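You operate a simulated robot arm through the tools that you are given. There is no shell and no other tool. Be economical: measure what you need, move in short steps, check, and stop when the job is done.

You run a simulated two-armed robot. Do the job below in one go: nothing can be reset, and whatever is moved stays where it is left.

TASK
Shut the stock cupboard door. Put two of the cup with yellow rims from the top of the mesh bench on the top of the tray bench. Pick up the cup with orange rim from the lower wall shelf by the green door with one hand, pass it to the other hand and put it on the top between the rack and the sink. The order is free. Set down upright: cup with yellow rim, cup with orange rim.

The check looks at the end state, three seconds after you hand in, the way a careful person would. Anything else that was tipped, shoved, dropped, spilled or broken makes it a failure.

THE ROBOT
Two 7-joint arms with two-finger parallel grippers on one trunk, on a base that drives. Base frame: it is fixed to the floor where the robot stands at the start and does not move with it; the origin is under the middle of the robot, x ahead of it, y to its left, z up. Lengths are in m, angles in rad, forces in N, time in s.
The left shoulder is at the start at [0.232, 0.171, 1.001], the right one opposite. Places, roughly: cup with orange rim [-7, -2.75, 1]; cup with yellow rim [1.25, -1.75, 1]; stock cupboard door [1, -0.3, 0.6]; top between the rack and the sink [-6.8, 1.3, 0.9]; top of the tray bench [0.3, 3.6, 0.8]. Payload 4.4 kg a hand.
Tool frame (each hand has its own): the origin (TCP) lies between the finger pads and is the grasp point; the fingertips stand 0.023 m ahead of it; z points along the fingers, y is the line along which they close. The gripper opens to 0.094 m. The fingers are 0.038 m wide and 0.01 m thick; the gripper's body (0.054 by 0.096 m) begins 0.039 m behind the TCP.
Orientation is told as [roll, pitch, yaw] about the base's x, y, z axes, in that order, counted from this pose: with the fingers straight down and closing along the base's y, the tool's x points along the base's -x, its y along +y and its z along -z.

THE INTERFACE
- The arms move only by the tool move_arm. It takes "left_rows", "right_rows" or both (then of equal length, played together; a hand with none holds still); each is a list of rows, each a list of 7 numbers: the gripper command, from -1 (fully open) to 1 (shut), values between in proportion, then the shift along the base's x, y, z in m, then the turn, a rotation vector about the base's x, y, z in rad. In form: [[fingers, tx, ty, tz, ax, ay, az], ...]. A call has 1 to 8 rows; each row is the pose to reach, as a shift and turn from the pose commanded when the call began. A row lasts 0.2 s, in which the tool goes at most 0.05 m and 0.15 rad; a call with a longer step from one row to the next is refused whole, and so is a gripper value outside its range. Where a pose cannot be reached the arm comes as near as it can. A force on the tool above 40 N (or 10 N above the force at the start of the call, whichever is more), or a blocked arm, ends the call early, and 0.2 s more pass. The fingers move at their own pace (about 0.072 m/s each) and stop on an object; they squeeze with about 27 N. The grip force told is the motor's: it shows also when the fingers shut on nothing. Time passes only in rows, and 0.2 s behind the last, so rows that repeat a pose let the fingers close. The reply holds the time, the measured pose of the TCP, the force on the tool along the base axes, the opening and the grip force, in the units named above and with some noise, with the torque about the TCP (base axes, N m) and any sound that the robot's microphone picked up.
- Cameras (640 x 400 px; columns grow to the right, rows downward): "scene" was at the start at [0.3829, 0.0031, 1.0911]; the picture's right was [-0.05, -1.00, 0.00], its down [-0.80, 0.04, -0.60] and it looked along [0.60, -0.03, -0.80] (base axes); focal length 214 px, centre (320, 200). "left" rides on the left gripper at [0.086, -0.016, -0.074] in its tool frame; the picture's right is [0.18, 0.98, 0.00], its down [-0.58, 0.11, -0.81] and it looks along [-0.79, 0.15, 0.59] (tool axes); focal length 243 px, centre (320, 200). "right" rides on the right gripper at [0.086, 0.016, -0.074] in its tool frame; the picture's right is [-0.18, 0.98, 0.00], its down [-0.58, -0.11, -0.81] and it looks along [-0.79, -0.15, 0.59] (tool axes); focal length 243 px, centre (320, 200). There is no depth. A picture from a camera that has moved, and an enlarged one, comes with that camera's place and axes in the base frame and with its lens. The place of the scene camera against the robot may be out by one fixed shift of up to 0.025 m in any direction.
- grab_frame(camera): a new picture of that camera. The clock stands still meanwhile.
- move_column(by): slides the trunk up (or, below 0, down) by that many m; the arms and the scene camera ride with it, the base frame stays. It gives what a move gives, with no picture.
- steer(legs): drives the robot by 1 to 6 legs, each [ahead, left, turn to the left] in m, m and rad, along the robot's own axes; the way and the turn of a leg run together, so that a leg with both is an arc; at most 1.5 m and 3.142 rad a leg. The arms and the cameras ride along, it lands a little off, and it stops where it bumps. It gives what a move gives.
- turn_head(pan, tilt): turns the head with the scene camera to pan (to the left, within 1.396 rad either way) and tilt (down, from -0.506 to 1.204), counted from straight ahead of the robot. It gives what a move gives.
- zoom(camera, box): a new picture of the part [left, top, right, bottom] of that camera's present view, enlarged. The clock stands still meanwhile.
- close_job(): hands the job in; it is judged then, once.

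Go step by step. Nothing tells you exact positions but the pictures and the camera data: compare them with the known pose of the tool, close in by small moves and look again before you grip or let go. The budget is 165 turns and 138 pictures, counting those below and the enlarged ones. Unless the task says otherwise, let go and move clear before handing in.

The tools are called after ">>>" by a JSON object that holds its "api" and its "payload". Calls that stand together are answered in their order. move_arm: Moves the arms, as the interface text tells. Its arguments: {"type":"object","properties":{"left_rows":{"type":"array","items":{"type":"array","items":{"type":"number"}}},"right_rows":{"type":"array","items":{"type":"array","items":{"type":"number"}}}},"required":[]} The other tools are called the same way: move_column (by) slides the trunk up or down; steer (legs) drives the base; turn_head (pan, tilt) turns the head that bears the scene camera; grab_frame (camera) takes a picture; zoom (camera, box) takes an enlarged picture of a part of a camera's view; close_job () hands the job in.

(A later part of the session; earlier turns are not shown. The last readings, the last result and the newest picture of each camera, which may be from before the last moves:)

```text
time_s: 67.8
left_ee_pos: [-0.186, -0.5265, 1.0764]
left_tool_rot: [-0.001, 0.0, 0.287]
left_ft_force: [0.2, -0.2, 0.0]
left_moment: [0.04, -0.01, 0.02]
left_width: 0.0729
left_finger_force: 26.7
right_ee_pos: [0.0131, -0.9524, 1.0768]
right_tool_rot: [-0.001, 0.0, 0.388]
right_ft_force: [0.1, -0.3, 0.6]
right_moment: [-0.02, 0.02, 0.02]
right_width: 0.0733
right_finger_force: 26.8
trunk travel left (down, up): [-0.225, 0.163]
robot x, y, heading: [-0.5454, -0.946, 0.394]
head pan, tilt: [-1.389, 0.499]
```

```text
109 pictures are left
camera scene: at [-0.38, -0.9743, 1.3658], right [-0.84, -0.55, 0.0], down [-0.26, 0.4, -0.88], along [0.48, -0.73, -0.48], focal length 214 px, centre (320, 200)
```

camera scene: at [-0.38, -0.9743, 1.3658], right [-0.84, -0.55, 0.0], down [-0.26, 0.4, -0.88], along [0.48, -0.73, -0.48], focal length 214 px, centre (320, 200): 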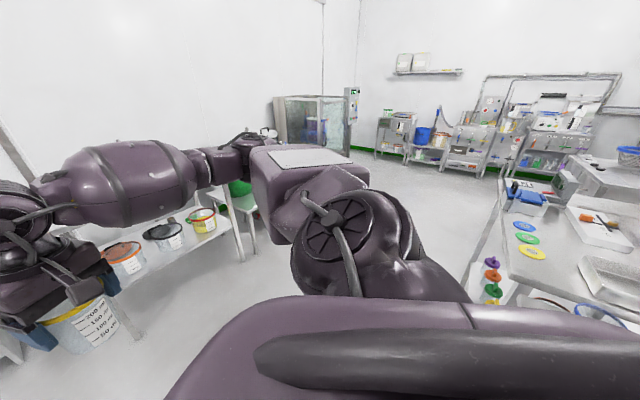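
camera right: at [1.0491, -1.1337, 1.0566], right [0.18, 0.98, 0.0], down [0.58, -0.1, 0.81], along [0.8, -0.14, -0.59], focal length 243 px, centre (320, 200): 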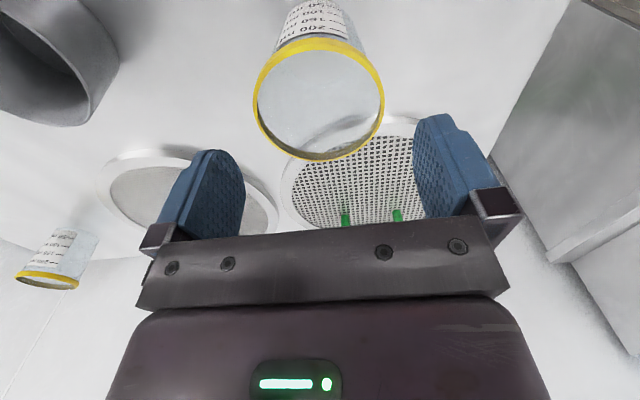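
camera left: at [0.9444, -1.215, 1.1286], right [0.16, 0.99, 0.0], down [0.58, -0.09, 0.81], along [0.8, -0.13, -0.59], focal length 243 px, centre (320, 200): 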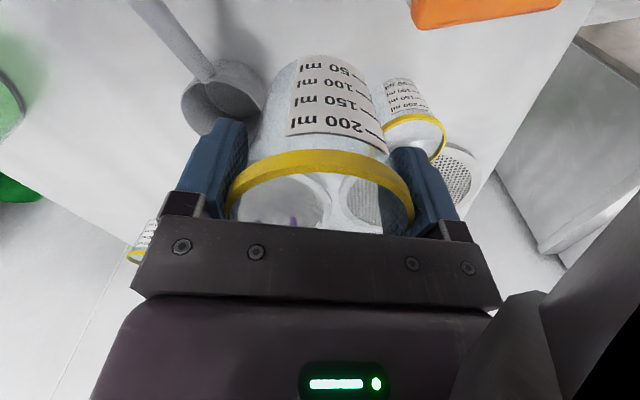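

A bench corner sits behind me on the right, and the robot's rear touched it. The tray bench is visible at about (0.2, 3.3+). I'll move forward first, then turn to face +y.

>>> {"api": "steer", "payload": {"legs": [[0.75, 0, 0], [0, 0, 1.175]]}}

>>> {"api": "turn_head", "payload": {"pan": 0, "tilt": 0.35}}

>>> {"api": "grab_frame", "payload": {"camera": "scene"}}

```text
time_s: 74.8
left_ee_pos: [-0.1469, -0.1788, 1.0775]
left_tool_rot: [0.001, 0.0, 1.508]
left_ft_force: [-0.5, -1.0, -0.8]
left_moment: [-0.04, -0.01, 0.03]
left_width: 0.0728
left_finger_force: 27.0
right_ee_pos: [0.3232, -0.136, 1.0775]
right_tool_rot: [0.001, 0.001, 1.608]
right_ft_force: [-0.4, 0.1, -1.2]
right_moment: [-0.03, 0.03, 0.05]
right_width: 0.0734
right_finger_force: 27.0
trunk travel left (down, up): [-0.225, 0.163]
robot x, y, heading: [0.1258, -0.6565, 1.618]
head pan, tilt: [-1.389, 0.499]
```

```text
time_s: 76.3
left_ee_pos: [-0.1456, -0.1795, 1.077]
left_tool_rot: [-0.001, 0.0, 1.507]
left_ft_force: [-0.4, -0.1, -0.6]
left_moment: [0.0, -0.01, -0.02]
left_width: 0.073
left_finger_force: 26.8
right_ee_pos: [0.3225, -0.1359, 1.0787]
right_tool_rot: [0.0, -0.001, 1.609]
right_ft_force: [-0.1, 0.3, -0.7]
right_moment: [-0.02, -0.03, 0.02]
right_width: 0.0736
right_finger_force: 27.1
trunk travel left (down, up): [-0.225, 0.163]
robot x, y, heading: [0.1269, -0.6619, 1.618]
head pan, tilt: [0.0, 0.351]
```

```text
108 pictures are left
camera scene: at [0.1321, -0.4526, 1.3795], right [1.0, 0.05, 0.0], down [0.02, -0.34, -0.94], along [-0.05, 0.94, -0.34], focal length 214 px, centre (320, 200)
```

scene: 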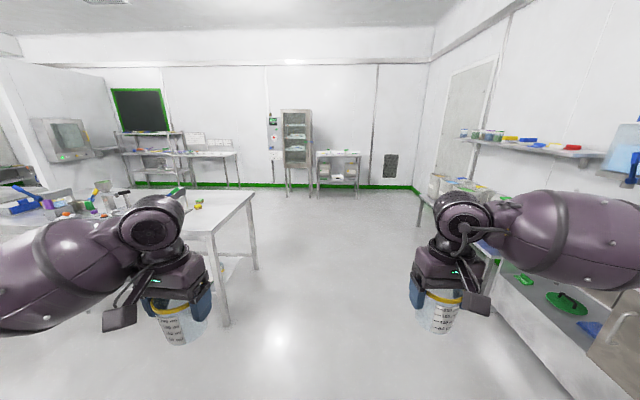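

The way to the tray bench is clear. I'll shift right to clear the left bench, then drive along +y.

>>> {"api": "steer", "payload": {"legs": [[0, -0.27, -0.047], [1.5, 0, 0], [1.0, 0, 0]]}}

>>> {"api": "turn_head", "payload": {"pan": 0, "tilt": 0.5}}

>>> {"api": "grab_frame", "payload": {"camera": "scene"}}

```text
time_s: 91.1
left_ee_pos: [0.1778, 2.3564, 1.0769]
left_tool_rot: [0.0, 0.0, 1.442]
left_ft_force: [0.2, 0.1, -0.2]
left_moment: [-0.03, 0.02, -0.02]
left_width: 0.0725
left_finger_force: 27.5
right_ee_pos: [0.6488, 2.3675, 1.078]
right_tool_rot: [0.001, 0.0, 1.544]
right_ft_force: [0.2, -0.6, 0.1]
right_moment: [0.01, 0.02, 0.01]
right_width: 0.0733
right_finger_force: 26.7
trunk travel left (down, up): [-0.225, 0.163]
robot x, y, heading: [0.4191, 1.858, 1.548]
head pan, tilt: [0.0, 0.351]
```

```text
time_s: 91.8
left_ee_pos: [0.1775, 2.3551, 1.078]
left_tool_rot: [0.001, -0.001, 1.441]
left_ft_force: [0.2, -0.5, -2.8]
left_moment: [0.0, -0.04, 0.05]
left_width: 0.0722
left_finger_force: 26.9
right_ee_pos: [0.6476, 2.3678, 1.0769]
right_tool_rot: [-0.001, -0.002, 1.542]
right_ft_force: [0.2, 1.1, 0.5]
right_moment: [0.0, 0.0, 0.0]
right_width: 0.0729
right_finger_force: 26.8
trunk travel left (down, up): [-0.225, 0.163]
robot x, y, heading: [0.4168, 1.8565, 1.554]
head pan, tilt: [0.0, 0.499]
```

```text
107 pictures are left
camera scene: at [0.4365, 2.0635, 1.3659], right [1.0, -0.02, 0.0], down [-0.01, -0.48, -0.88], along [0.02, 0.88, -0.48], focal length 214 px, centre (320, 200)
```

scene: 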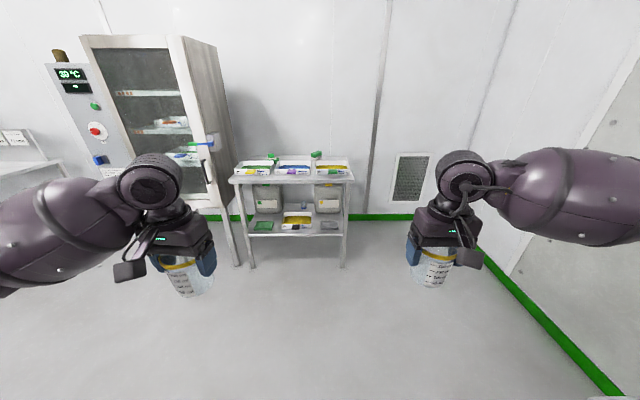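

>>> {"api": "zoom", "payload": {"camera": "scene", "box": [210, 130, 380, 240]}}

```text
3.64 times, centred on (295, 185) of scene
camera zoom: at [0.4365, 2.0635, 1.3659], right [1.0, -0.02, 0.0], down [-0.01, -0.48, -0.88], along [0.02, 0.88, -0.48], focal length 780 px, centre (411, 254)
```

zoom: 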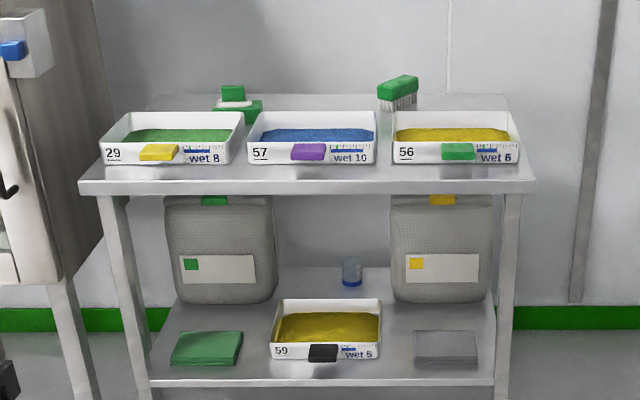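

The tray bench top has three trays in front, with a soap block and a brush behind them. There is free space behind the trays, so I'll move closer for a view from above.

>>> {"api": "steer", "payload": {"legs": [[0.75, 0.03, 0.015]]}}

>>> {"api": "turn_head", "payload": {"pan": 0, "tilt": 0.65}}

>>> {"api": "grab_frame", "payload": {"camera": "scene"}}

>>> {"api": "zoom", "payload": {"camera": "scene", "box": [200, 100, 420, 240]}}

```text
time_s: 95.8
left_ee_pos: [0.1558, 3.1002, 1.0774]
left_tool_rot: [0.0, -0.001, 1.449]
left_ft_force: [0.6, -0.2, -0.3]
left_moment: [-0.01, 0.01, 0.01]
left_width: 0.0721
left_finger_force: 26.7
right_ee_pos: [0.6264, 3.1132, 1.0775]
right_tool_rot: [0.001, 0.001, 1.55]
right_ft_force: [-0.3, -0.7, 0.2]
right_moment: [-0.02, -0.04, 0.04]
right_width: 0.0731
right_finger_force: 27.6
trunk travel left (down, up): [-0.225, 0.163]
robot x, y, heading: [0.3985, 2.6043, 1.56]
head pan, tilt: [0.0, 0.499]
```

```text
time_s: 96.5
left_ee_pos: [0.1545, 3.099, 1.077]
left_tool_rot: [0.0, -0.001, 1.448]
left_ft_force: [-0.2, -0.6, -0.4]
left_moment: [-0.01, 0.02, 0.02]
left_width: 0.0723
left_finger_force: 27.4
right_ee_pos: [0.6266, 3.1134, 1.0779]
right_tool_rot: [0.001, -0.002, 1.551]
right_ft_force: [1.2, 0.4, 0.2]
right_moment: [-0.02, -0.01, 0.03]
right_width: 0.0729
right_finger_force: 26.7
trunk travel left (down, up): [-0.225, 0.163]
robot x, y, heading: [0.3989, 2.6012, 1.56]
head pan, tilt: [0.0, 0.649]
```

```text
105 pictures are left
camera scene: at [0.4158, 2.804, 1.3525], right [1.0, -0.01, 0.0], down [-0.01, -0.6, -0.8], along [0.01, 0.8, -0.6], focal length 214 px, centre (320, 200)
```

scene: 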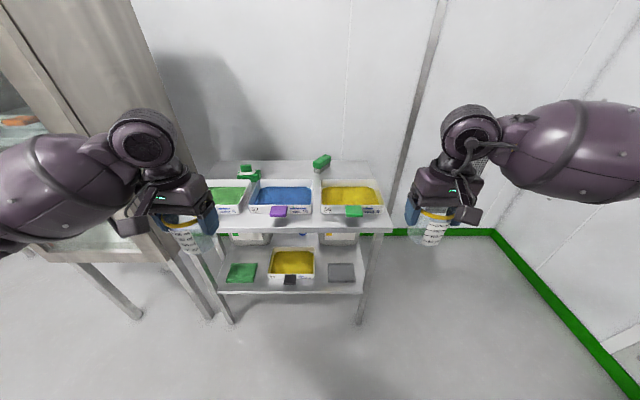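

```text
2.86 times, centred on (310, 170) of scene
camera zoom: at [0.4158, 2.804, 1.3525], right [1.0, -0.01, 0.0], down [-0.01, -0.6, -0.8], along [0.01, 0.8, -0.6], focal length 613 px, centre (349, 286)
```

zoom: 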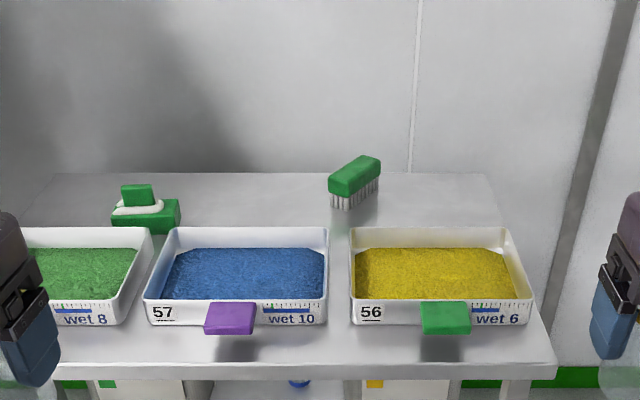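

From triangulation the tray bench top is at z≈0.78 with its front edge at y≈3.40. Free spots behind the trays are (0.26, 3.80) and (0.59, 3.80). I'll drive in and extend both arms.

>>> {"api": "steer", "payload": {"legs": [[0.28, 0, 0.01]]}}

>>> {"api": "move_arm", "payload": {"left_rows": [[1, 0.01, 0.045, 0, 0, 0, 0.02], [1, 0.02, 0.09, 0, 0, 0, 0.04], [1, 0.03, 0.135, 0, 0, 0, 0.06], [1, 0.04, 0.18, 0, 0, 0, 0.08], [1, 0.05, 0.225, 0, 0, 0, 0.1], [1, 0.06, 0.27, 0, 0, 0, 0.12], [1, 0.07, 0.315, 0, 0, 0, 0.12], [1, 0.08, 0.36, 0, 0, 0, 0.12]], "right_rows": [[1, -0.005, 0.045, 0, 0, 0, 0], [1, -0.01, 0.09, 0, 0, 0, 0], [1, -0.015, 0.135, 0, 0, 0, 0], [1, -0.02, 0.18, 0, 0, 0, 0], [1, -0.025, 0.225, 0, 0, 0, 0], [1, -0.03, 0.27, 0, 0, 0, 0.0], [1, -0.035, 0.315, 0, 0, 0, 0.0], [1, -0.04, 0.36, 0, 0, 0, 0.0]]}}

>>> {"api": "grab_frame", "payload": {"camera": "scene"}}

>>> {"api": "grab_frame", "payload": {"camera": "left"}}

>>> {"api": "grab_frame", "payload": {"camera": "right"}}

```text
time_s: 98.5
left_ee_pos: [0.1479, 3.3767, 1.0767]
left_tool_rot: [0.001, 0.0, 1.466]
left_ft_force: [0.4, 0.5, -0.7]
left_moment: [0.02, -0.01, -0.02]
left_width: 0.0722
left_finger_force: 27.6
right_ee_pos: [0.6174, 3.3987, 1.0765]
right_tool_rot: [0.0, 0.001, 1.566]
right_ft_force: [-0.2, -0.3, 0.0]
right_moment: [-0.04, 0.0, 0.02]
right_width: 0.073
right_finger_force: 27.1
trunk travel left (down, up): [-0.225, 0.163]
robot x, y, heading: [0.3989, 2.8822, 1.575]
head pan, tilt: [0.0, 0.649]
```

```text
time_s: 100.3
left_ee_pos: [0.2265, 3.7154, 1.0821]
left_tool_rot: [0.002, -0.006, 1.576]
left_ft_force: [-1.8, 1.0, -0.8]
left_moment: [0.0, -0.04, -0.02]
left_width: 0.0721
left_finger_force: 27.2
left hand out of reach, approached as far as the arm can: row 8
right_ee_pos: [0.5872, 3.7108, 1.0809]
right_tool_rot: [0.0, -0.002, 1.56]
right_ft_force: [0.9, -1.6, -0.8]
right_moment: [0.02, 0.1, -0.01]
right_width: 0.0732
right_finger_force: 26.9
right hand out of reach, approached as far as the arm can: row 8
trunk travel left (down, up): [-0.225, 0.163]
robot x, y, heading: [0.3984, 2.8827, 1.57]
head pan, tilt: [0.0, 0.649]
```

```text
103 pictures are left
camera scene: at [0.4161, 3.0824, 1.3528], right [1.0, 0.0, 0.0], down [0.0, -0.6, -0.8], along [0.0, 0.8, -0.6], focal length 214 px, centre (320, 200)
```

scene: 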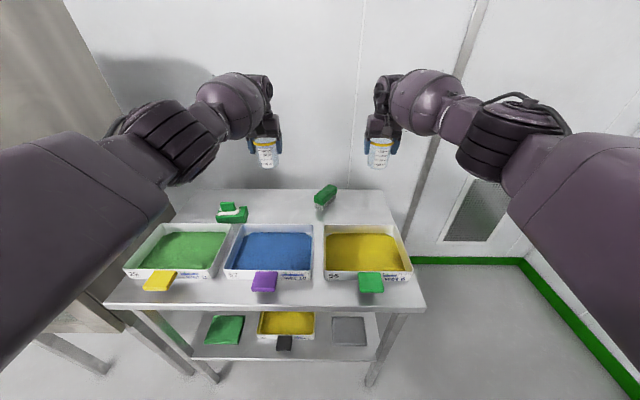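

```text
102 pictures are left
camera left: at [0.2448, 3.6282, 1.1545], right [-0.98, -0.19, 0.0], down [-0.11, 0.58, 0.81], along [-0.15, 0.79, -0.59], focal length 243 px, centre (320, 200)
```

left: 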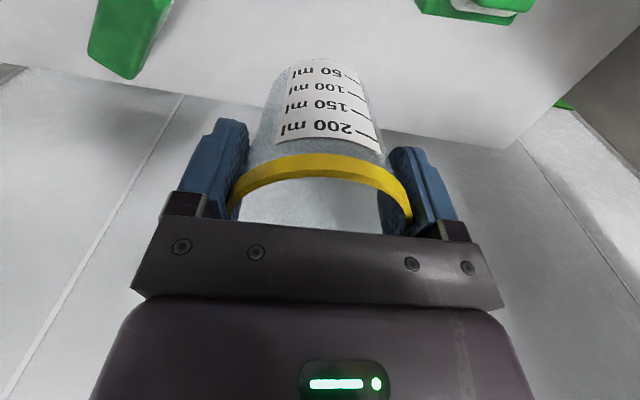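

```text
101 pictures are left
camera right: at [0.5703, 3.6241, 1.1555], right [-0.98, 0.19, 0.0], down [0.11, 0.58, 0.81], along [0.16, 0.79, -0.59], focal length 243 px, centre (320, 200)
```

right: 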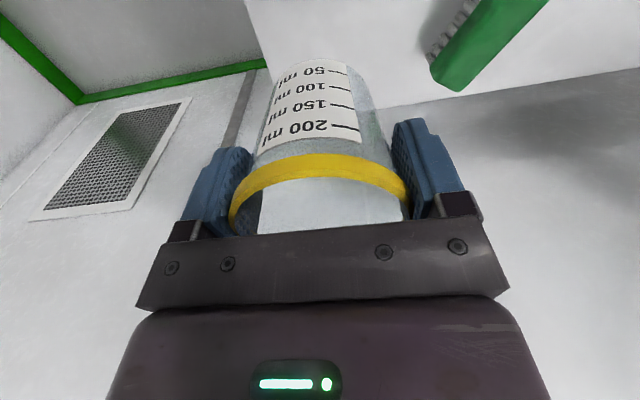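

Both hands stopped short at the edge of reach. Lowering the trunk puts the shoulders at a better height, and the cups still clear the trays.

>>> {"api": "move_column", "payload": {"by": -0.1}}

>>> {"api": "move_arm", "payload": {"left_rows": [[1, 0.01, 0.03, 0, 0, 0, 0], [1, 0.01, 0.055, -0.01, 0, 0, 0], [1, 0.01, 0.055, -0.03, 0, 0, 0]], "right_rows": [[1, -0.005, 0.03, 0, 0, 0, 0], [1, -0.005, 0.06, -0.01, 0, 0, 0], [1, -0.005, 0.06, -0.03, 0, 0, 0]]}}

>>> {"api": "zoom", "payload": {"camera": "scene", "box": [200, 100, 430, 250]}}

```text
time_s: 101.6
left_ee_pos: [0.2238, 3.7153, 0.9824]
left_tool_rot: [0.003, -0.005, 1.584]
left_ft_force: [-0.1, -0.2, -0.2]
left_moment: [0.01, -0.01, 0.02]
left_width: 0.0722
left_finger_force: 27.2
right_ee_pos: [0.5824, 3.7113, 0.9831]
right_tool_rot: [0.001, -0.006, 1.564]
right_ft_force: [0.2, -0.6, 0.4]
right_moment: [0.03, 0.0, -0.01]
right_width: 0.0731
right_finger_force: 27.2
trunk travel left (down, up): [-0.125, 0.263]
robot x, y, heading: [0.3982, 2.8829, 1.577]
head pan, tilt: [0.0, 0.649]
```

```text
time_s: 102.4
left_ee_pos: [0.2328, 3.7717, 0.9436]
left_tool_rot: [0.0, 0.002, 1.584]
left_ft_force: [0.2, 0.2, -1.0]
left_moment: [-0.01, 0.03, 0.0]
left_width: 0.0722
left_finger_force: 27.0
right_ee_pos: [0.5767, 3.7751, 0.9475]
right_tool_rot: [0.001, 0.001, 1.566]
right_ft_force: [0.6, 0.2, -1.9]
right_moment: [-0.03, 0.01, -0.02]
right_width: 0.0729
right_finger_force: 27.0
trunk travel left (down, up): [-0.125, 0.263]
robot x, y, heading: [0.3999, 2.8836, 1.578]
head pan, tilt: [0.0, 0.649]
```

```text
2.67 times, centred on (315, 175) of scene
camera zoom: at [0.4135, 3.182, 1.2374], right [1.0, 0.0, 0.0], down [0.0, -0.61, -0.8], along [0.0, 0.8, -0.61], focal length 572 px, centre (333, 267)
```

zoom: 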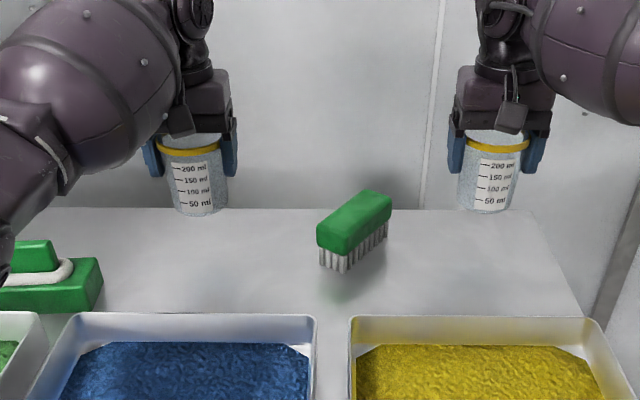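

The cups are over clear space: left at (0.233, 3.772), right at (0.577, 3.775). I'll nudge the right one away from the brush and lower partway.

>>> {"api": "move_arm", "payload": {"left_rows": [[1, 0, 0, -0.015, 0, 0, 0], [1, 0, 0, -0.03, 0, 0, 0], [1, 0, 0, -0.045, 0, 0, 0], [1, 0, 0, -0.045, 0, 0, 0]], "right_rows": [[1, 0.01, 0, -0.01, 0, 0, 0], [1, 0.015, 0, -0.03, 0, 0, 0], [1, 0.015, 0, -0.048, 0, 0, 0], [1, 0.015, 0, -0.048, 0, 0, 0]]}}

>>> {"api": "zoom", "payload": {"camera": "scene", "box": [200, 100, 430, 250]}}

>>> {"api": "grab_frame", "payload": {"camera": "left"}}

```text
time_s: 103.4
left_ee_pos: [0.2329, 3.7714, 0.9018]
left_tool_rot: [0.0, -0.001, 1.582]
left_ft_force: [0.3, 0.2, -0.2]
left_moment: [0.03, -0.02, -0.02]
left_width: 0.072
left_finger_force: 26.9
right_ee_pos: [0.5921, 3.7717, 0.9016]
right_tool_rot: [0.001, 0.0, 1.564]
right_ft_force: [-0.2, -1.0, 0.0]
right_moment: [-0.01, 0.02, -0.01]
right_width: 0.0732
right_finger_force: 27.1
trunk travel left (down, up): [-0.125, 0.263]
robot x, y, heading: [0.3967, 2.8796, 1.576]
head pan, tilt: [0.0, 0.649]
```

```text
2.67 times, centred on (315, 175) of scene
camera zoom: at [0.4132, 3.18, 1.2385], right [1.0, 0.0, 0.0], down [0.0, -0.6, -0.8], along [0.0, 0.8, -0.6], focal length 572 px, centre (333, 267)
```

zoom: 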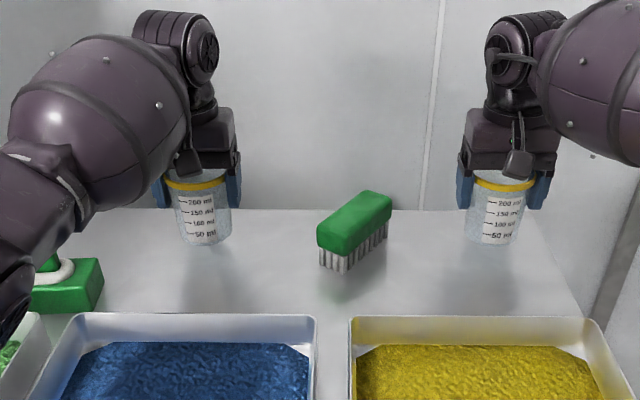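

```text
98 pictures are left
camera left: at [0.2507, 3.6845, 0.9764], right [-0.98, -0.2, 0.0], down [-0.12, 0.58, 0.81], along [-0.16, 0.79, -0.59], focal length 243 px, centre (320, 200)
```

left: 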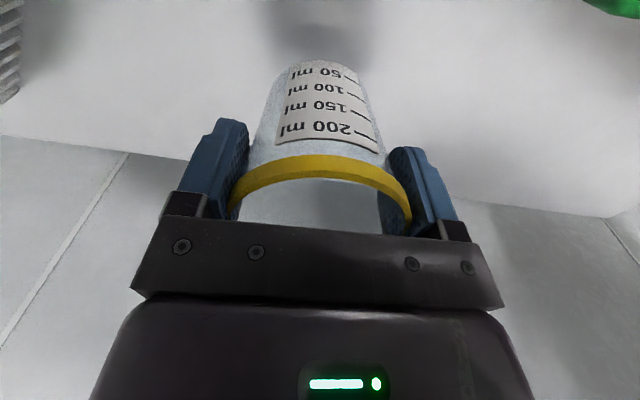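

Still above the surface with no contact. I'll lower slowly until I feel it.

>>> {"api": "move_arm", "payload": {"left_rows": [[1, 0, 0, -0.006, 0, 0, 0], [1, 0, 0, -0.012, 0, 0, 0], [1, 0, 0, -0.018, 0, 0, 0], [1, 0, 0, -0.024, 0, 0, 0], [1, 0, 0, -0.024, 0, 0, 0]], "right_rows": [[1, 0, 0, -0.006, 0, 0, 0], [1, 0, 0, -0.012, 0, 0, 0], [1, 0, 0, -0.018, 0, 0, 0], [1, 0, 0, -0.024, 0, 0, 0], [1, 0, 0, -0.024, 0, 0, 0]]}}

>>> {"api": "grab_frame", "payload": {"camera": "left"}}

```text
time_s: 104.6
left_ee_pos: [0.2331, 3.77, 0.8861]
left_tool_rot: [-0.002, -0.011, 1.587]
left_ft_force: [-1.6, 3.0, 15.3]
left_moment: [-0.07, 0.16, -0.06]
left_width: 0.0719
left_finger_force: 26.9
right_ee_pos: [0.5925, 3.771, 0.8846]
right_tool_rot: [0.001, -0.011, 1.564]
right_ft_force: [-0.4, 4.8, 20.4]
right_moment: [0.02, 0.04, -0.12]
right_width: 0.0732
right_finger_force: 27.3
trunk travel left (down, up): [-0.125, 0.263]
robot x, y, heading: [0.3974, 2.8776, 1.574]
head pan, tilt: [0.0, 0.649]
```

```text
97 pictures are left
camera left: at [0.2507, 3.6833, 0.9591], right [-0.98, -0.2, 0.0], down [-0.12, 0.57, 0.81], along [-0.16, 0.8, -0.58], focal length 243 px, centre (320, 200)
```

left: 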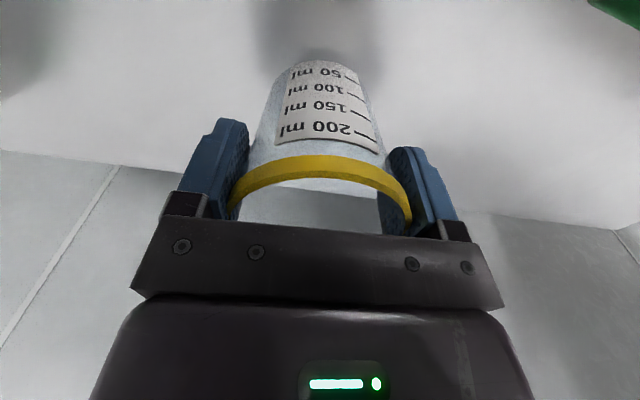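

Both cups are in contact. I'll ease the pressure, open, and lift straight up.

>>> {"api": "move_arm", "payload": {"left_rows": [[1, 0, 0, 0.007, 0, 0, 0], [0.6, 0, 0, 0.007, 0, 0, 0], [-0.2, 0, 0, 0.007, 0, 0, 0], [-1, 0, 0, 0.007, 0, 0, 0], [-1, 0, 0, 0.007, 0, 0, 0]], "right_rows": [[1, 0, 0, 0.007, 0, 0, 0], [0.6, 0, 0, 0.007, 0, 0, 0], [-0.2, 0, 0, 0.007, 0, 0, 0], [-1, 0, 0, 0.007, 0, 0, 0], [-1, 0, 0, 0.007, 0, 0, 0]]}}

>>> {"api": "grab_frame", "payload": {"camera": "left"}}

>>> {"api": "grab_frame", "payload": {"camera": "right"}}

```text
time_s: 105.8
left_ee_pos: [0.2334, 3.7709, 0.8855]
left_tool_rot: [0.001, 0.0, 1.586]
left_ft_force: [0.1, 0.0, -0.2]
left_moment: [0.0, 0.0, -0.04]
left_width: 0.094
left_finger_force: 0.2
right_ee_pos: [0.5922, 3.7709, 0.8845]
right_tool_rot: [0.001, -0.001, 1.566]
right_ft_force: [-0.6, 0.1, -0.3]
right_moment: [-0.02, -0.01, 0.01]
right_width: 0.0943
right_finger_force: 0.0
trunk travel left (down, up): [-0.125, 0.263]
robot x, y, heading: [0.3957, 2.8813, 1.572]
head pan, tilt: [0.0, 0.649]
```

```text
96 pictures are left
camera left: at [0.2507, 3.684, 0.9582], right [-0.98, -0.2, 0.0], down [-0.12, 0.58, 0.81], along [-0.16, 0.79, -0.59], focal length 243 px, centre (320, 200)
```

left: 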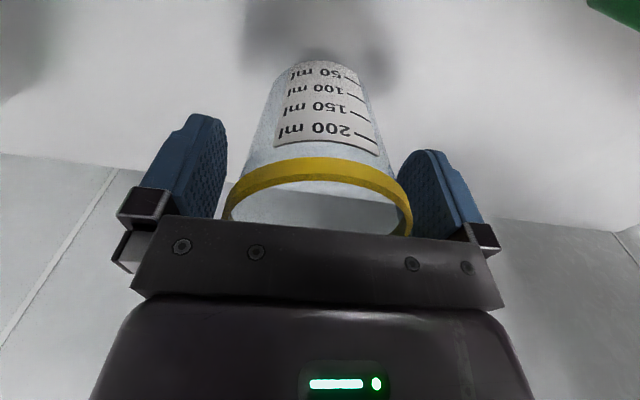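

```text
95 pictures are left
camera right: at [0.5763, 3.6858, 0.9575], right [-0.98, 0.19, 0.0], down [0.11, 0.58, 0.81], along [0.15, 0.79, -0.59], focal length 243 px, centre (320, 200)
```

right: 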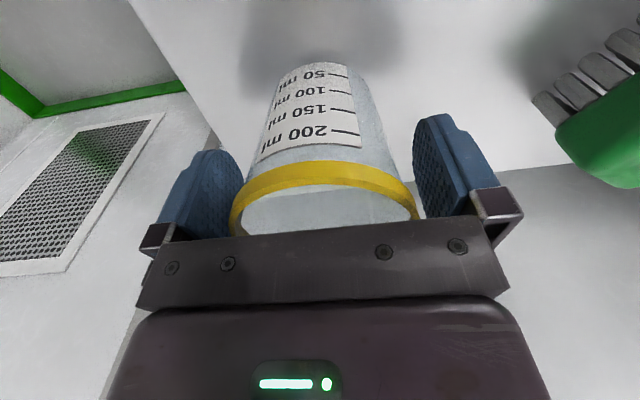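

Both cups stand released. Lifting clear and retracting.

>>> {"api": "move_arm", "payload": {"left_rows": [[-1, 0, 0, 0.03, 0, 0, 0], [-1, 0, 0, 0.06, 0, 0, 0], [-1, 0, 0, 0.09, 0, 0, 0], [-1, 0, 0, 0.12, 0, 0, 0], [-1, 0, -0.04, 0.13, 0, 0, 0], [-1, 0, -0.08, 0.14, 0, 0, 0]], "right_rows": [[-1, 0, 0, 0.03, 0, 0, 0], [-1, 0, 0, 0.06, 0, 0, 0], [-1, 0, 0, 0.09, 0, 0, 0], [-1, 0, 0, 0.12, 0, 0, 0], [-1, 0, -0.04, 0.13, 0, 0, 0], [-1, 0, -0.08, 0.14, 0, 0, 0]]}}

>>> {"api": "steer", "payload": {"legs": [[-0.6, 0, 0]]}}

>>> {"api": "grab_frame", "payload": {"camera": "scene"}}

```text
time_s: 107.2
left_ee_pos: [0.2347, 3.6875, 1.0265]
left_tool_rot: [0.002, -0.002, 1.585]
left_ft_force: [0.4, -0.6, 0.4]
left_moment: [-0.01, 0.01, 0.01]
left_width: 0.094
left_finger_force: 0.0
right_ee_pos: [0.5936, 3.6901, 1.0274]
right_tool_rot: [0.0, -0.004, 1.565]
right_ft_force: [0.1, -0.8, 0.2]
right_moment: [0.0, -0.02, -0.02]
right_width: 0.094
right_finger_force: 0.0
trunk travel left (down, up): [-0.125, 0.263]
robot x, y, heading: [0.3973, 2.8833, 1.573]
head pan, tilt: [0.0, 0.649]
```

```text
time_s: 110.6
left_ee_pos: [0.2428, 3.0955, 1.0262]
left_tool_rot: [0.001, 0.0, 1.576]
left_ft_force: [-0.7, -1.2, -0.3]
left_moment: [-0.01, 0.01, 0.0]
left_width: 0.0941
left_finger_force: 0.0
right_ee_pos: [0.6008, 3.093, 1.0242]
right_tool_rot: [0.001, 0.0, 1.555]
right_ft_force: [0.0, 0.9, 0.2]
right_moment: [-0.01, -0.04, -0.03]
right_width: 0.0941
right_finger_force: 0.1
trunk travel left (down, up): [-0.125, 0.263]
robot x, y, heading: [0.3967, 2.2839, 1.562]
head pan, tilt: [0.0, 0.649]
```

```text
94 pictures are left
camera scene: at [0.4159, 2.5835, 1.2382], right [1.0, -0.01, 0.0], down [0.0, -0.6, -0.8], along [0.0, 0.8, -0.6], focal length 214 px, centre (320, 200)
```

scene: 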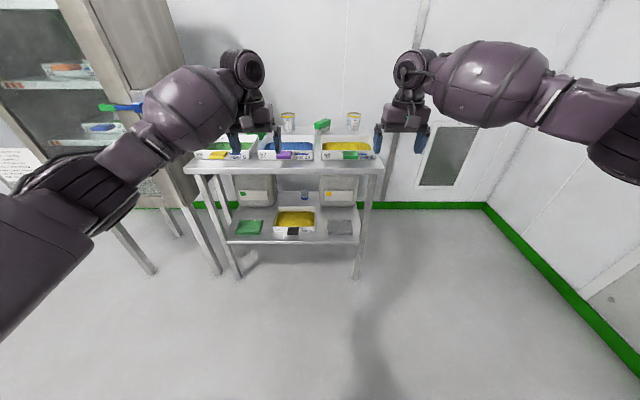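

Both cups stand upright on the tray bench. Next is the far end of the room: tuck the hands in, back down the corridor, turn to face -x and look.

>>> {"api": "move_arm", "payload": {"left_rows": [[-1, 0, -0.045, 0, 0, 0, 0], [-1, -0.02, -0.09, 0, 0, 0, 0], [-1, -0.03, -0.135, 0, 0, 0, 0], [-1, -0.04, -0.18, 0, 0, 0, 0], [-1, -0.05, -0.225, 0, 0, 0, 0]], "right_rows": [[-1, 0, -0.045, 0, 0, 0, 0], [-1, 0.02, -0.09, 0, 0, 0, 0], [-1, 0.03, -0.135, 0, 0, 0, 0], [-1, 0.04, -0.18, 0, 0, 0, 0], [-1, 0.05, -0.225, 0, 0, 0, 0]]}}

>>> {"api": "steer", "payload": {"legs": [[-1.4, 0, 0.01], [-1.35, 0, 0], [0, 0, 1.57]]}}

>>> {"api": "turn_head", "payload": {"pan": 0, "tilt": 0.25}}

>>> {"api": "grab_frame", "payload": {"camera": "scene"}}

```text
time_s: 111.8
left_ee_pos: [0.1924, 2.866, 1.0277]
left_tool_rot: [-0.001, -0.004, 1.574]
left_ft_force: [0.1, 0.3, 0.0]
left_moment: [0.01, 0.02, 0.0]
left_width: 0.0938
left_finger_force: 0.1
right_ee_pos: [0.6506, 2.8664, 1.0226]
right_tool_rot: [0.001, -0.003, 1.555]
right_ft_force: [0.3, -0.5, 0.9]
right_moment: [0.04, 0.02, 0.02]
right_width: 0.0938
right_finger_force: 0.0
trunk travel left (down, up): [-0.125, 0.263]
robot x, y, heading: [0.3988, 2.2872, 1.564]
head pan, tilt: [0.0, 0.649]
```

```text
time_s: 129.1
left_ee_pos: [-0.2106, -0.6935, 1.0259]
left_tool_rot: [0.001, 0.0, -3.121]
left_ft_force: [-0.1, 0.1, -0.5]
left_moment: [-0.05, 0.03, 0.0]
left_width: 0.0938
left_finger_force: 0.0
right_ee_pos: [-0.2202, -0.2331, 1.0222]
right_tool_rot: [0.001, 0.001, -3.14]
right_ft_force: [0.0, 0.3, -0.3]
right_moment: [0.0, 0.0, 0.01]
right_width: 0.0938
right_finger_force: 0.0
trunk travel left (down, up): [-0.125, 0.263]
robot x, y, heading: [0.3675, -0.474, -3.128]
head pan, tilt: [0.0, 0.649]
```

```text
time_s: 129.9
left_ee_pos: [-0.2121, -0.692, 1.0254]
left_tool_rot: [0.0, -0.001, -3.12]
left_ft_force: [-0.1, 0.3, 0.0]
left_moment: [0.04, 0.03, 0.01]
left_width: 0.094
left_finger_force: 0.0
right_ee_pos: [-0.2203, -0.2332, 1.0224]
right_tool_rot: [0.001, 0.0, -3.139]
right_ft_force: [0.3, 0.3, 0.0]
right_moment: [0.01, 0.02, 0.02]
right_width: 0.0943
right_finger_force: 0.2
trunk travel left (down, up): [-0.125, 0.263]
robot x, y, heading: [0.3668, -0.4737, -3.126]
head pan, tilt: [0.0, 0.25]
```

```text
93 pictures are left
camera scene: at [0.0849, -0.4726, 1.2747], right [-0.01, 1.0, 0.0], down [0.25, 0.0, -0.97], along [-0.97, -0.01, -0.25], focal length 214 px, centre (320, 200)
```

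scene: 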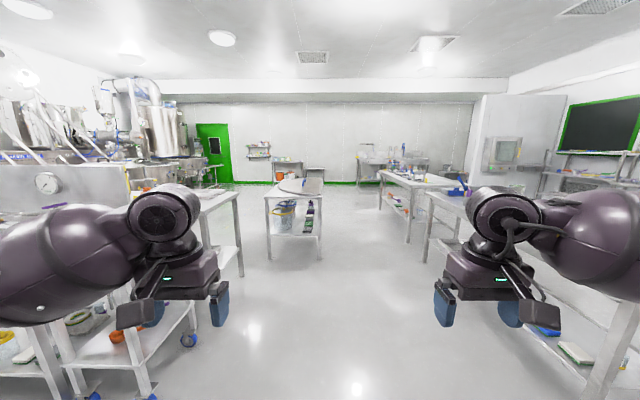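

I can see the green door at the far left, with a wall shelf beside it. An island bench and a right-hand bench narrow the aisle, so I'll check how wide my elbows are before driving through.

>>> {"api": "turn_head", "payload": {"pan": -1.2, "tilt": 0.4}}

>>> {"api": "grab_frame", "payload": {"camera": "scene"}}

>>> {"api": "turn_head", "payload": {"pan": 1.2, "tilt": 0.4}}

>>> {"api": "grab_frame", "payload": {"camera": "scene"}}

```text
time_s: 131.3
left_ee_pos: [-0.2131, -0.6926, 1.0242]
left_tool_rot: [0.0, 0.0, -3.12]
left_ft_force: [-1.4, 0.4, 0.4]
left_moment: [0.01, -0.06, 0.01]
left_width: 0.0943
left_finger_force: 0.0
right_ee_pos: [-0.2206, -0.2337, 1.0212]
right_tool_rot: [0.001, -0.001, -3.14]
right_ft_force: [0.2, 0.0, 0.8]
right_moment: [0.0, 0.01, 0.04]
right_width: 0.0941
right_finger_force: 0.0
trunk travel left (down, up): [-0.125, 0.263]
robot x, y, heading: [0.3666, -0.4774, -3.133]
head pan, tilt: [-1.201, 0.4]
```

```text
92 pictures are left
camera scene: at [0.1437, -0.3855, 1.2608], right [0.93, 0.37, 0.0], down [0.15, -0.36, -0.92], along [-0.34, 0.85, -0.39], focal length 214 px, centre (320, 200)
```

scene: 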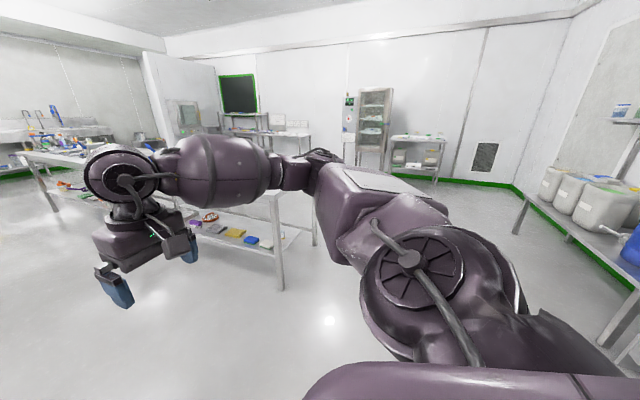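

```text
time_s: 133.5
left_ee_pos: [-0.2109, -0.6917, 1.0255]
left_tool_rot: [0.0, 0.0, -3.12]
left_ft_force: [-0.1, 0.3, 0.2]
left_moment: [-0.02, 0.02, 0.0]
left_width: 0.0939
left_finger_force: 0.0
right_ee_pos: [-0.2203, -0.2326, 1.0232]
right_tool_rot: [-0.001, 0.001, -3.14]
right_ft_force: [-0.2, 0.0, 0.7]
right_moment: [0.0, 0.01, 0.01]
right_width: 0.094
right_finger_force: 0.1
trunk travel left (down, up): [-0.125, 0.263]
robot x, y, heading: [0.3656, -0.4751, -3.13]
head pan, tilt: [1.201, 0.4]
```

```text
91 pictures are left
camera scene: at [0.1458, -0.5582, 1.2608], right [-0.94, 0.35, 0.0], down [0.14, 0.36, -0.92], along [-0.32, -0.86, -0.39], focal length 214 px, centre (320, 200)
```

scene: 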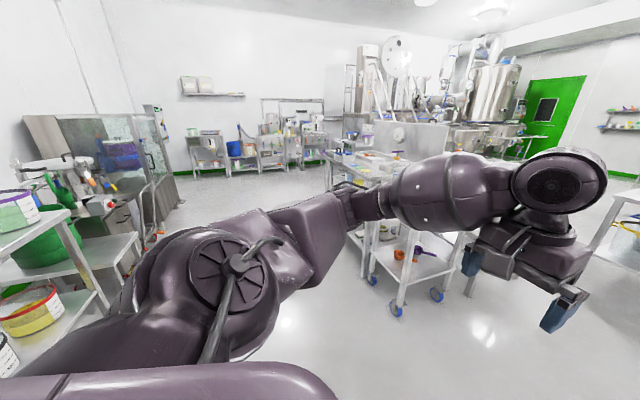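

Elbows stick out about 0.55 m. Stretching the hands forward will draw them in for the narrow aisle.

>>> {"api": "move_arm", "payload": {"left_rows": [[-1, -0.045, 0.01, 0, 0, 0, 0], [-1, -0.09, 0.02, 0, 0, 0, 0], [-1, -0.135, 0.03, 0, 0, 0, 0], [-1, -0.18, 0.04, 0, 0, 0, 0], [-1, -0.22, 0.05, 0, 0, 0, 0]], "right_rows": [[-1, -0.045, -0.01, 0, 0, 0, 0], [-1, -0.09, -0.02, 0, 0, 0, 0], [-1, -0.135, -0.03, 0, 0, 0, 0], [-1, -0.18, -0.04, 0, 0, 0, 0], [-1, -0.22, -0.05, 0, 0, 0, 0]]}}

>>> {"api": "steer", "payload": {"legs": [[1.3, -0.3, 0]]}}

>>> {"api": "turn_head", "payload": {"pan": 0, "tilt": 0.35}}

>>> {"api": "grab_frame", "payload": {"camera": "scene"}}

```text
time_s: 134.7
left_ee_pos: [-0.434, -0.6412, 1.024]
left_tool_rot: [-0.001, -0.001, -3.119]
left_ft_force: [0.7, 0.0, -0.2]
left_moment: [0.0, 0.0, 0.0]
left_width: 0.094
left_finger_force: 0.0
right_ee_pos: [-0.4417, -0.2845, 1.0202]
right_tool_rot: [0.0, 0.0, -3.139]
right_ft_force: [-0.4, -1.1, -1.2]
right_moment: [0.02, -0.02, 0.0]
right_width: 0.0937
right_finger_force: 0.1
trunk travel left (down, up): [-0.125, 0.263]
robot x, y, heading: [0.3663, -0.4751, -3.126]
head pan, tilt: [1.201, 0.4]
```

```text
time_s: 141.3
left_ee_pos: [-1.717, -0.3492, 1.0245]
left_tool_rot: [0.001, -0.001, -3.126]
left_ft_force: [0.7, 0.2, -0.9]
left_moment: [-0.02, -0.01, 0.0]
left_width: 0.0939
left_finger_force: 0.0
right_ee_pos: [-1.7213, 0.01, 1.0221]
right_tool_rot: [0.0, 0.0, 3.139]
right_ft_force: [-0.1, 0.7, 0.8]
right_moment: [-0.03, -0.01, -0.03]
right_width: 0.094
right_finger_force: 0.0
trunk travel left (down, up): [-0.125, 0.263]
robot x, y, heading: [-0.919, -0.1894, -3.136]
head pan, tilt: [1.201, 0.4]
```

```text
time_s: 142.7
left_ee_pos: [-1.7166, -0.351, 1.0247]
left_tool_rot: [0.001, -0.003, -3.127]
left_ft_force: [-0.3, -0.3, 0.1]
left_moment: [-0.03, -0.01, 0.02]
left_width: 0.0938
left_finger_force: 0.1
right_ee_pos: [-1.7218, 0.0094, 1.0209]
right_tool_rot: [0.001, 0.0, 3.137]
right_ft_force: [0.0, 0.2, -0.4]
right_moment: [-0.02, 0.03, 0.02]
right_width: 0.0939
right_finger_force: 0.0
trunk travel left (down, up): [-0.125, 0.263]
robot x, y, heading: [-0.9178, -0.1893, -3.133]
head pan, tilt: [0.0, 0.351]
```

```text
90 pictures are left
camera scene: at [-1.1977, -0.1837, 1.2653], right [-0.01, 1.0, 0.0], down [0.34, 0.0, -0.94], along [-0.94, -0.01, -0.34], focal length 214 px, centre (320, 200)
```

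scene: 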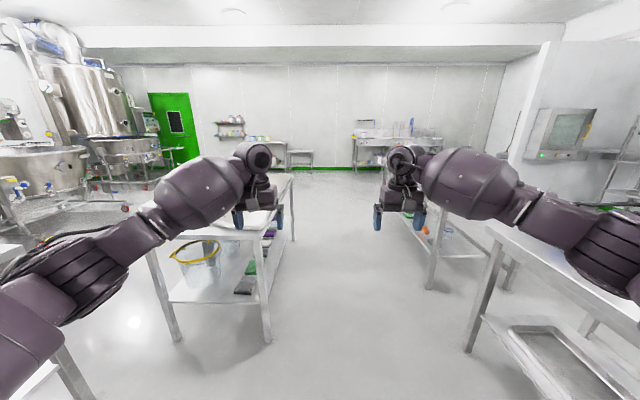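

The gap lies between the island (y ≤ -0.5) and the right-hand benches (y ≥ 0.65). I'll centre on y≈0.04 and drive through in steps.

>>> {"api": "steer", "payload": {"legs": [[0.4, -0.23, -0.008], [0.6, 0, 0]]}}

>>> {"api": "turn_head", "payload": {"pan": -0.4, "tilt": 0.45}}

>>> {"api": "grab_frame", "payload": {"camera": "scene"}}

```text
time_s: 148.5
left_ee_pos: [-2.718, -0.1089, 1.0246]
left_tool_rot: [-0.002, 0.001, -3.138]
left_ft_force: [-1.1, 0.5, -0.6]
left_moment: [-0.01, 0.02, 0.03]
left_width: 0.0942
left_finger_force: 0.1
right_ee_pos: [-2.72, 0.249, 1.0219]
right_tool_rot: [-0.002, -0.003, 3.128]
right_ft_force: [0.0, 0.1, 0.2]
right_moment: [0.01, 0.0, 0.02]
right_width: 0.0938
right_finger_force: 0.1
trunk travel left (down, up): [-0.125, 0.263]
robot x, y, heading: [-1.9189, 0.0451, 3.138]
head pan, tilt: [0.0, 0.351]
```

```text
time_s: 149.4
left_ee_pos: [-2.718, -0.1107, 1.0249]
left_tool_rot: [0.0, -0.002, -3.136]
left_ft_force: [-0.7, -0.1, 0.3]
left_moment: [0.02, 0.01, -0.02]
left_width: 0.0937
left_finger_force: 0.0
right_ee_pos: [-2.7197, 0.2483, 1.0208]
right_tool_rot: [0.0, -0.002, 3.127]
right_ft_force: [-0.1, 0.1, -1.3]
right_moment: [-0.04, -0.02, 0.0]
right_width: 0.0944
right_finger_force: 0.1
trunk travel left (down, up): [-0.125, 0.263]
robot x, y, heading: [-1.9207, 0.0473, 3.141]
head pan, tilt: [-0.4, 0.45]
```

```text
89 pictures are left
camera scene: at [-2.1888, 0.0875, 1.2561], right [0.39, 0.92, 0.0], down [0.4, -0.17, -0.9], along [-0.83, 0.35, -0.43], focal length 214 px, centre (320, 200)
```

scene: 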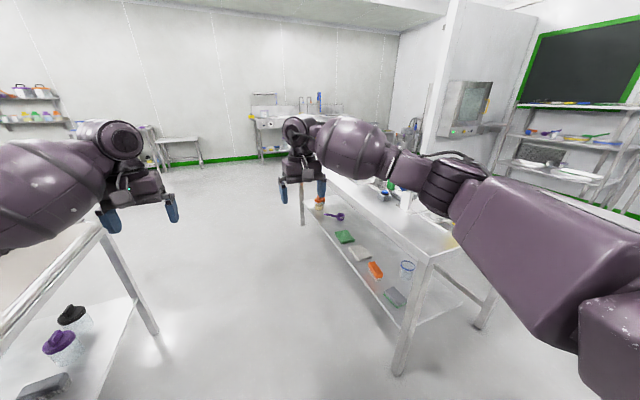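

There's clearance on both sides, so I'll drive on.

>>> {"api": "steer", "payload": {"legs": [[0.7, 0.01, 0], [1.0, 0, 0]]}}

>>> {"api": "turn_head", "payload": {"pan": 0.4, "tilt": 0.25}}

>>> {"api": "grab_frame", "payload": {"camera": "scene"}}

```text
time_s: 158.1
left_ee_pos: [-4.4322, -0.0908, 1.0242]
left_tool_rot: [0.001, -0.003, 3.137]
left_ft_force: [-0.3, 0.1, 0.1]
left_moment: [0.01, -0.01, 0.0]
left_width: 0.0941
left_finger_force: 0.0
right_ee_pos: [-4.431, 0.269, 1.0215]
right_tool_rot: [0.0, -0.001, 3.119]
right_ft_force: [-0.4, -0.1, 0.0]
right_moment: [0.0, 0.0, -0.01]
right_width: 0.0938
right_finger_force: 0.1
trunk travel left (down, up): [-0.125, 0.263]
robot x, y, heading: [-3.6282, 0.0585, 3.128]
head pan, tilt: [-0.4, 0.45]
```

```text
time_s: 159.2
left_ee_pos: [-4.4327, -0.09, 1.0244]
left_tool_rot: [0.0, 0.001, 3.139]
left_ft_force: [0.2, 0.4, 0.3]
left_moment: [-0.04, -0.02, -0.03]
left_width: 0.094
left_finger_force: 0.2
right_ee_pos: [-4.4319, 0.2694, 1.0224]
right_tool_rot: [0.0, -0.001, 3.12]
right_ft_force: [-0.2, 0.1, -0.5]
right_moment: [0.03, -0.02, -0.01]
right_width: 0.0942
right_finger_force: 0.1
trunk travel left (down, up): [-0.125, 0.263]
robot x, y, heading: [-3.631, 0.0558, 3.124]
head pan, tilt: [0.4, 0.25]
```

```text
88 pictures are left
camera scene: at [-3.9044, 0.031, 1.2747], right [-0.38, 0.93, 0.0], down [0.23, 0.09, -0.97], along [-0.9, -0.36, -0.25], focal length 214 px, centre (320, 200)
```

scene: 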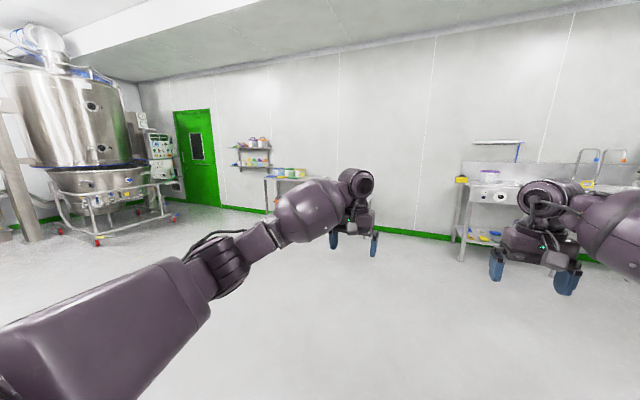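

>>> {"api": "zoom", "payload": {"camera": "scene", "box": [215, 125, 315, 215]}}

>>> {"api": "zoom", "payload": {"camera": "scene", "box": [440, 130, 640, 270]}}

```text
4.44 times, centred on (265, 170) of scene
camera zoom: at [-3.9044, 0.031, 1.2747], right [-0.38, 0.93, 0.0], down [0.23, 0.09, -0.97], along [-0.9, -0.36, -0.25], focal length 953 px, centre (564, 333)
```

zoom: 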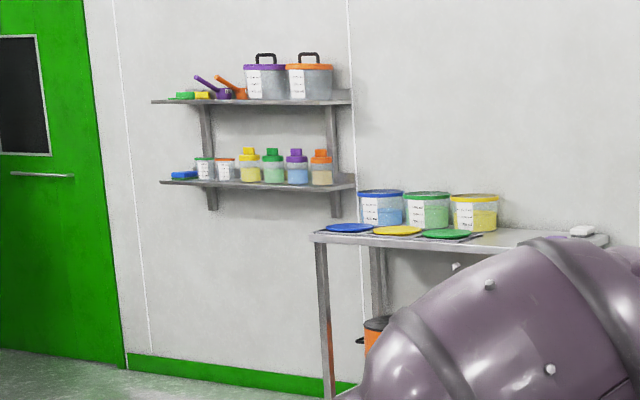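

```text
2.86 times, centred on (540, 200) of scene
camera zoom: at [-3.9044, 0.031, 1.2747], right [-0.38, 0.93, 0.0], down [0.23, 0.09, -0.97], along [-0.9, -0.36, -0.25], focal length 613 px, centre (-309, 200)
```

zoom: 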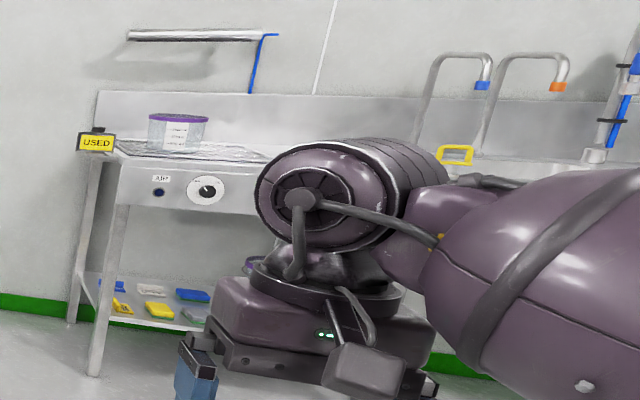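

The orange-rimmed cup is on the lower wall shelf at about (-7.0, -2.75, 0.95), squeezed between a green-rimmed cup and a yellow bottle, with another shelf above. I'll drive closer to study it.

>>> {"api": "steer", "payload": {"legs": [[0.5, 0, 0.015], [0.9, 1.2, 0], [0.5, 1.3, 0]]}}

>>> {"api": "turn_head", "payload": {"pan": 0, "tilt": 0.3}}

>>> {"api": "grab_frame", "payload": {"camera": "scene"}}

```text
time_s: 183.9
left_ee_pos: [-6.3569, -2.584, 1.0251]
left_tool_rot: [0.0, -0.001, 3.126]
left_ft_force: [0.1, 0.3, 0.4]
left_moment: [0.03, 0.01, -0.01]
left_width: 0.0939
left_finger_force: 0.1
right_ee_pos: [-6.3506, -2.2252, 1.0224]
right_tool_rot: [0.0, -0.003, 3.105]
right_ft_force: [0.6, 0.5, -0.2]
right_moment: [-0.02, -0.01, 0.02]
right_width: 0.0942
right_finger_force: 0.0
trunk travel left (down, up): [-0.125, 0.263]
robot x, y, heading: [-5.5494, -2.4438, 3.114]
head pan, tilt: [0.4, 0.25]
```

```text
time_s: 184.7
left_ee_pos: [-6.3574, -2.5838, 1.0253]
left_tool_rot: [0.0, -0.001, 3.127]
left_ft_force: [0.0, 0.0, -0.2]
left_moment: [-0.01, -0.04, -0.01]
left_width: 0.0939
left_finger_force: 0.0
right_ee_pos: [-6.3513, -2.2244, 1.0219]
right_tool_rot: [0.001, -0.002, 3.108]
right_ft_force: [0.4, 0.1, 0.3]
right_moment: [0.0, 0.01, 0.02]
right_width: 0.0939
right_finger_force: 0.0
trunk travel left (down, up): [-0.125, 0.263]
robot x, y, heading: [-5.5503, -2.4485, 3.117]
head pan, tilt: [0.0, 0.3]
```

```text
85 pictures are left
camera scene: at [-5.8336, -2.4332, 1.27], right [0.02, 1.0, 0.0], down [0.3, -0.01, -0.96], along [-0.95, 0.02, -0.3], focal length 214 px, centre (320, 200)
```

scene: 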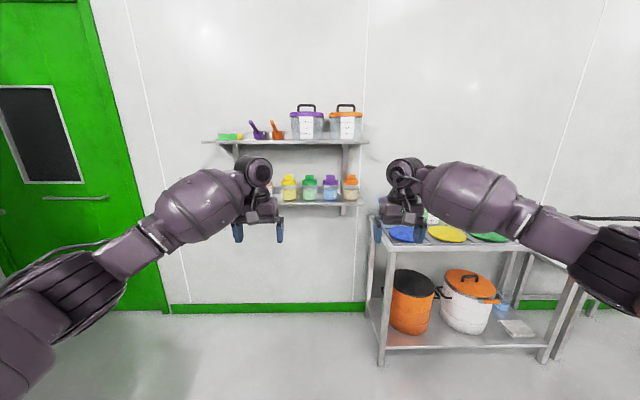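

The left arm hides the cup, so I'll pull it back and zoom in.

>>> {"api": "move_arm", "payload": {"left_rows": [[-1, 0.04, -0.02, 0, 0, 0, 0], [-1, 0.08, -0.04, 0, 0, 0, 0], [-1, 0.12, -0.06, 0, 0, 0, 0], [-1, 0.16, -0.08, 0, 0, 0, 0], [-1, 0.2, -0.1, 0, 0, 0, 0], [-1, 0.24, -0.12, 0, 0, 0, 0]]}}

>>> {"api": "zoom", "payload": {"camera": "scene", "box": [200, 90, 380, 220]}}

```text
time_s: 186.1
left_ee_pos: [-6.1142, -2.7048, 1.025]
left_tool_rot: [-0.002, -0.001, 3.125]
left_ft_force: [-0.1, -0.4, 0.2]
left_moment: [-0.01, -0.01, -0.01]
left_width: 0.0941
left_finger_force: 0.1
right_ee_pos: [-6.3503, -2.2252, 1.0232]
right_tool_rot: [0.001, -0.003, 3.106]
right_ft_force: [0.4, 0.2, 0.1]
right_moment: [-0.01, 0.02, -0.03]
right_width: 0.0939
right_finger_force: 0.1
trunk travel left (down, up): [-0.125, 0.263]
robot x, y, heading: [-5.5514, -2.4473, 3.117]
head pan, tilt: [0.0, 0.3]
```

```text
3.08 times, centred on (290, 155) of scene
camera zoom: at [-5.8323, -2.4335, 1.2707], right [0.02, 1.0, 0.0], down [0.29, -0.01, -0.96], along [-0.96, 0.02, -0.29], focal length 660 px, centre (412, 338)
```

zoom: 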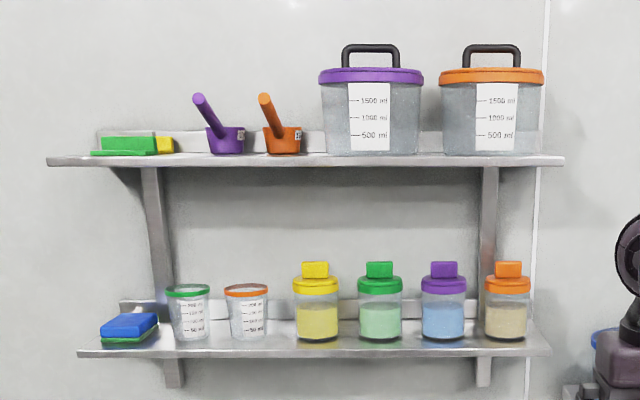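

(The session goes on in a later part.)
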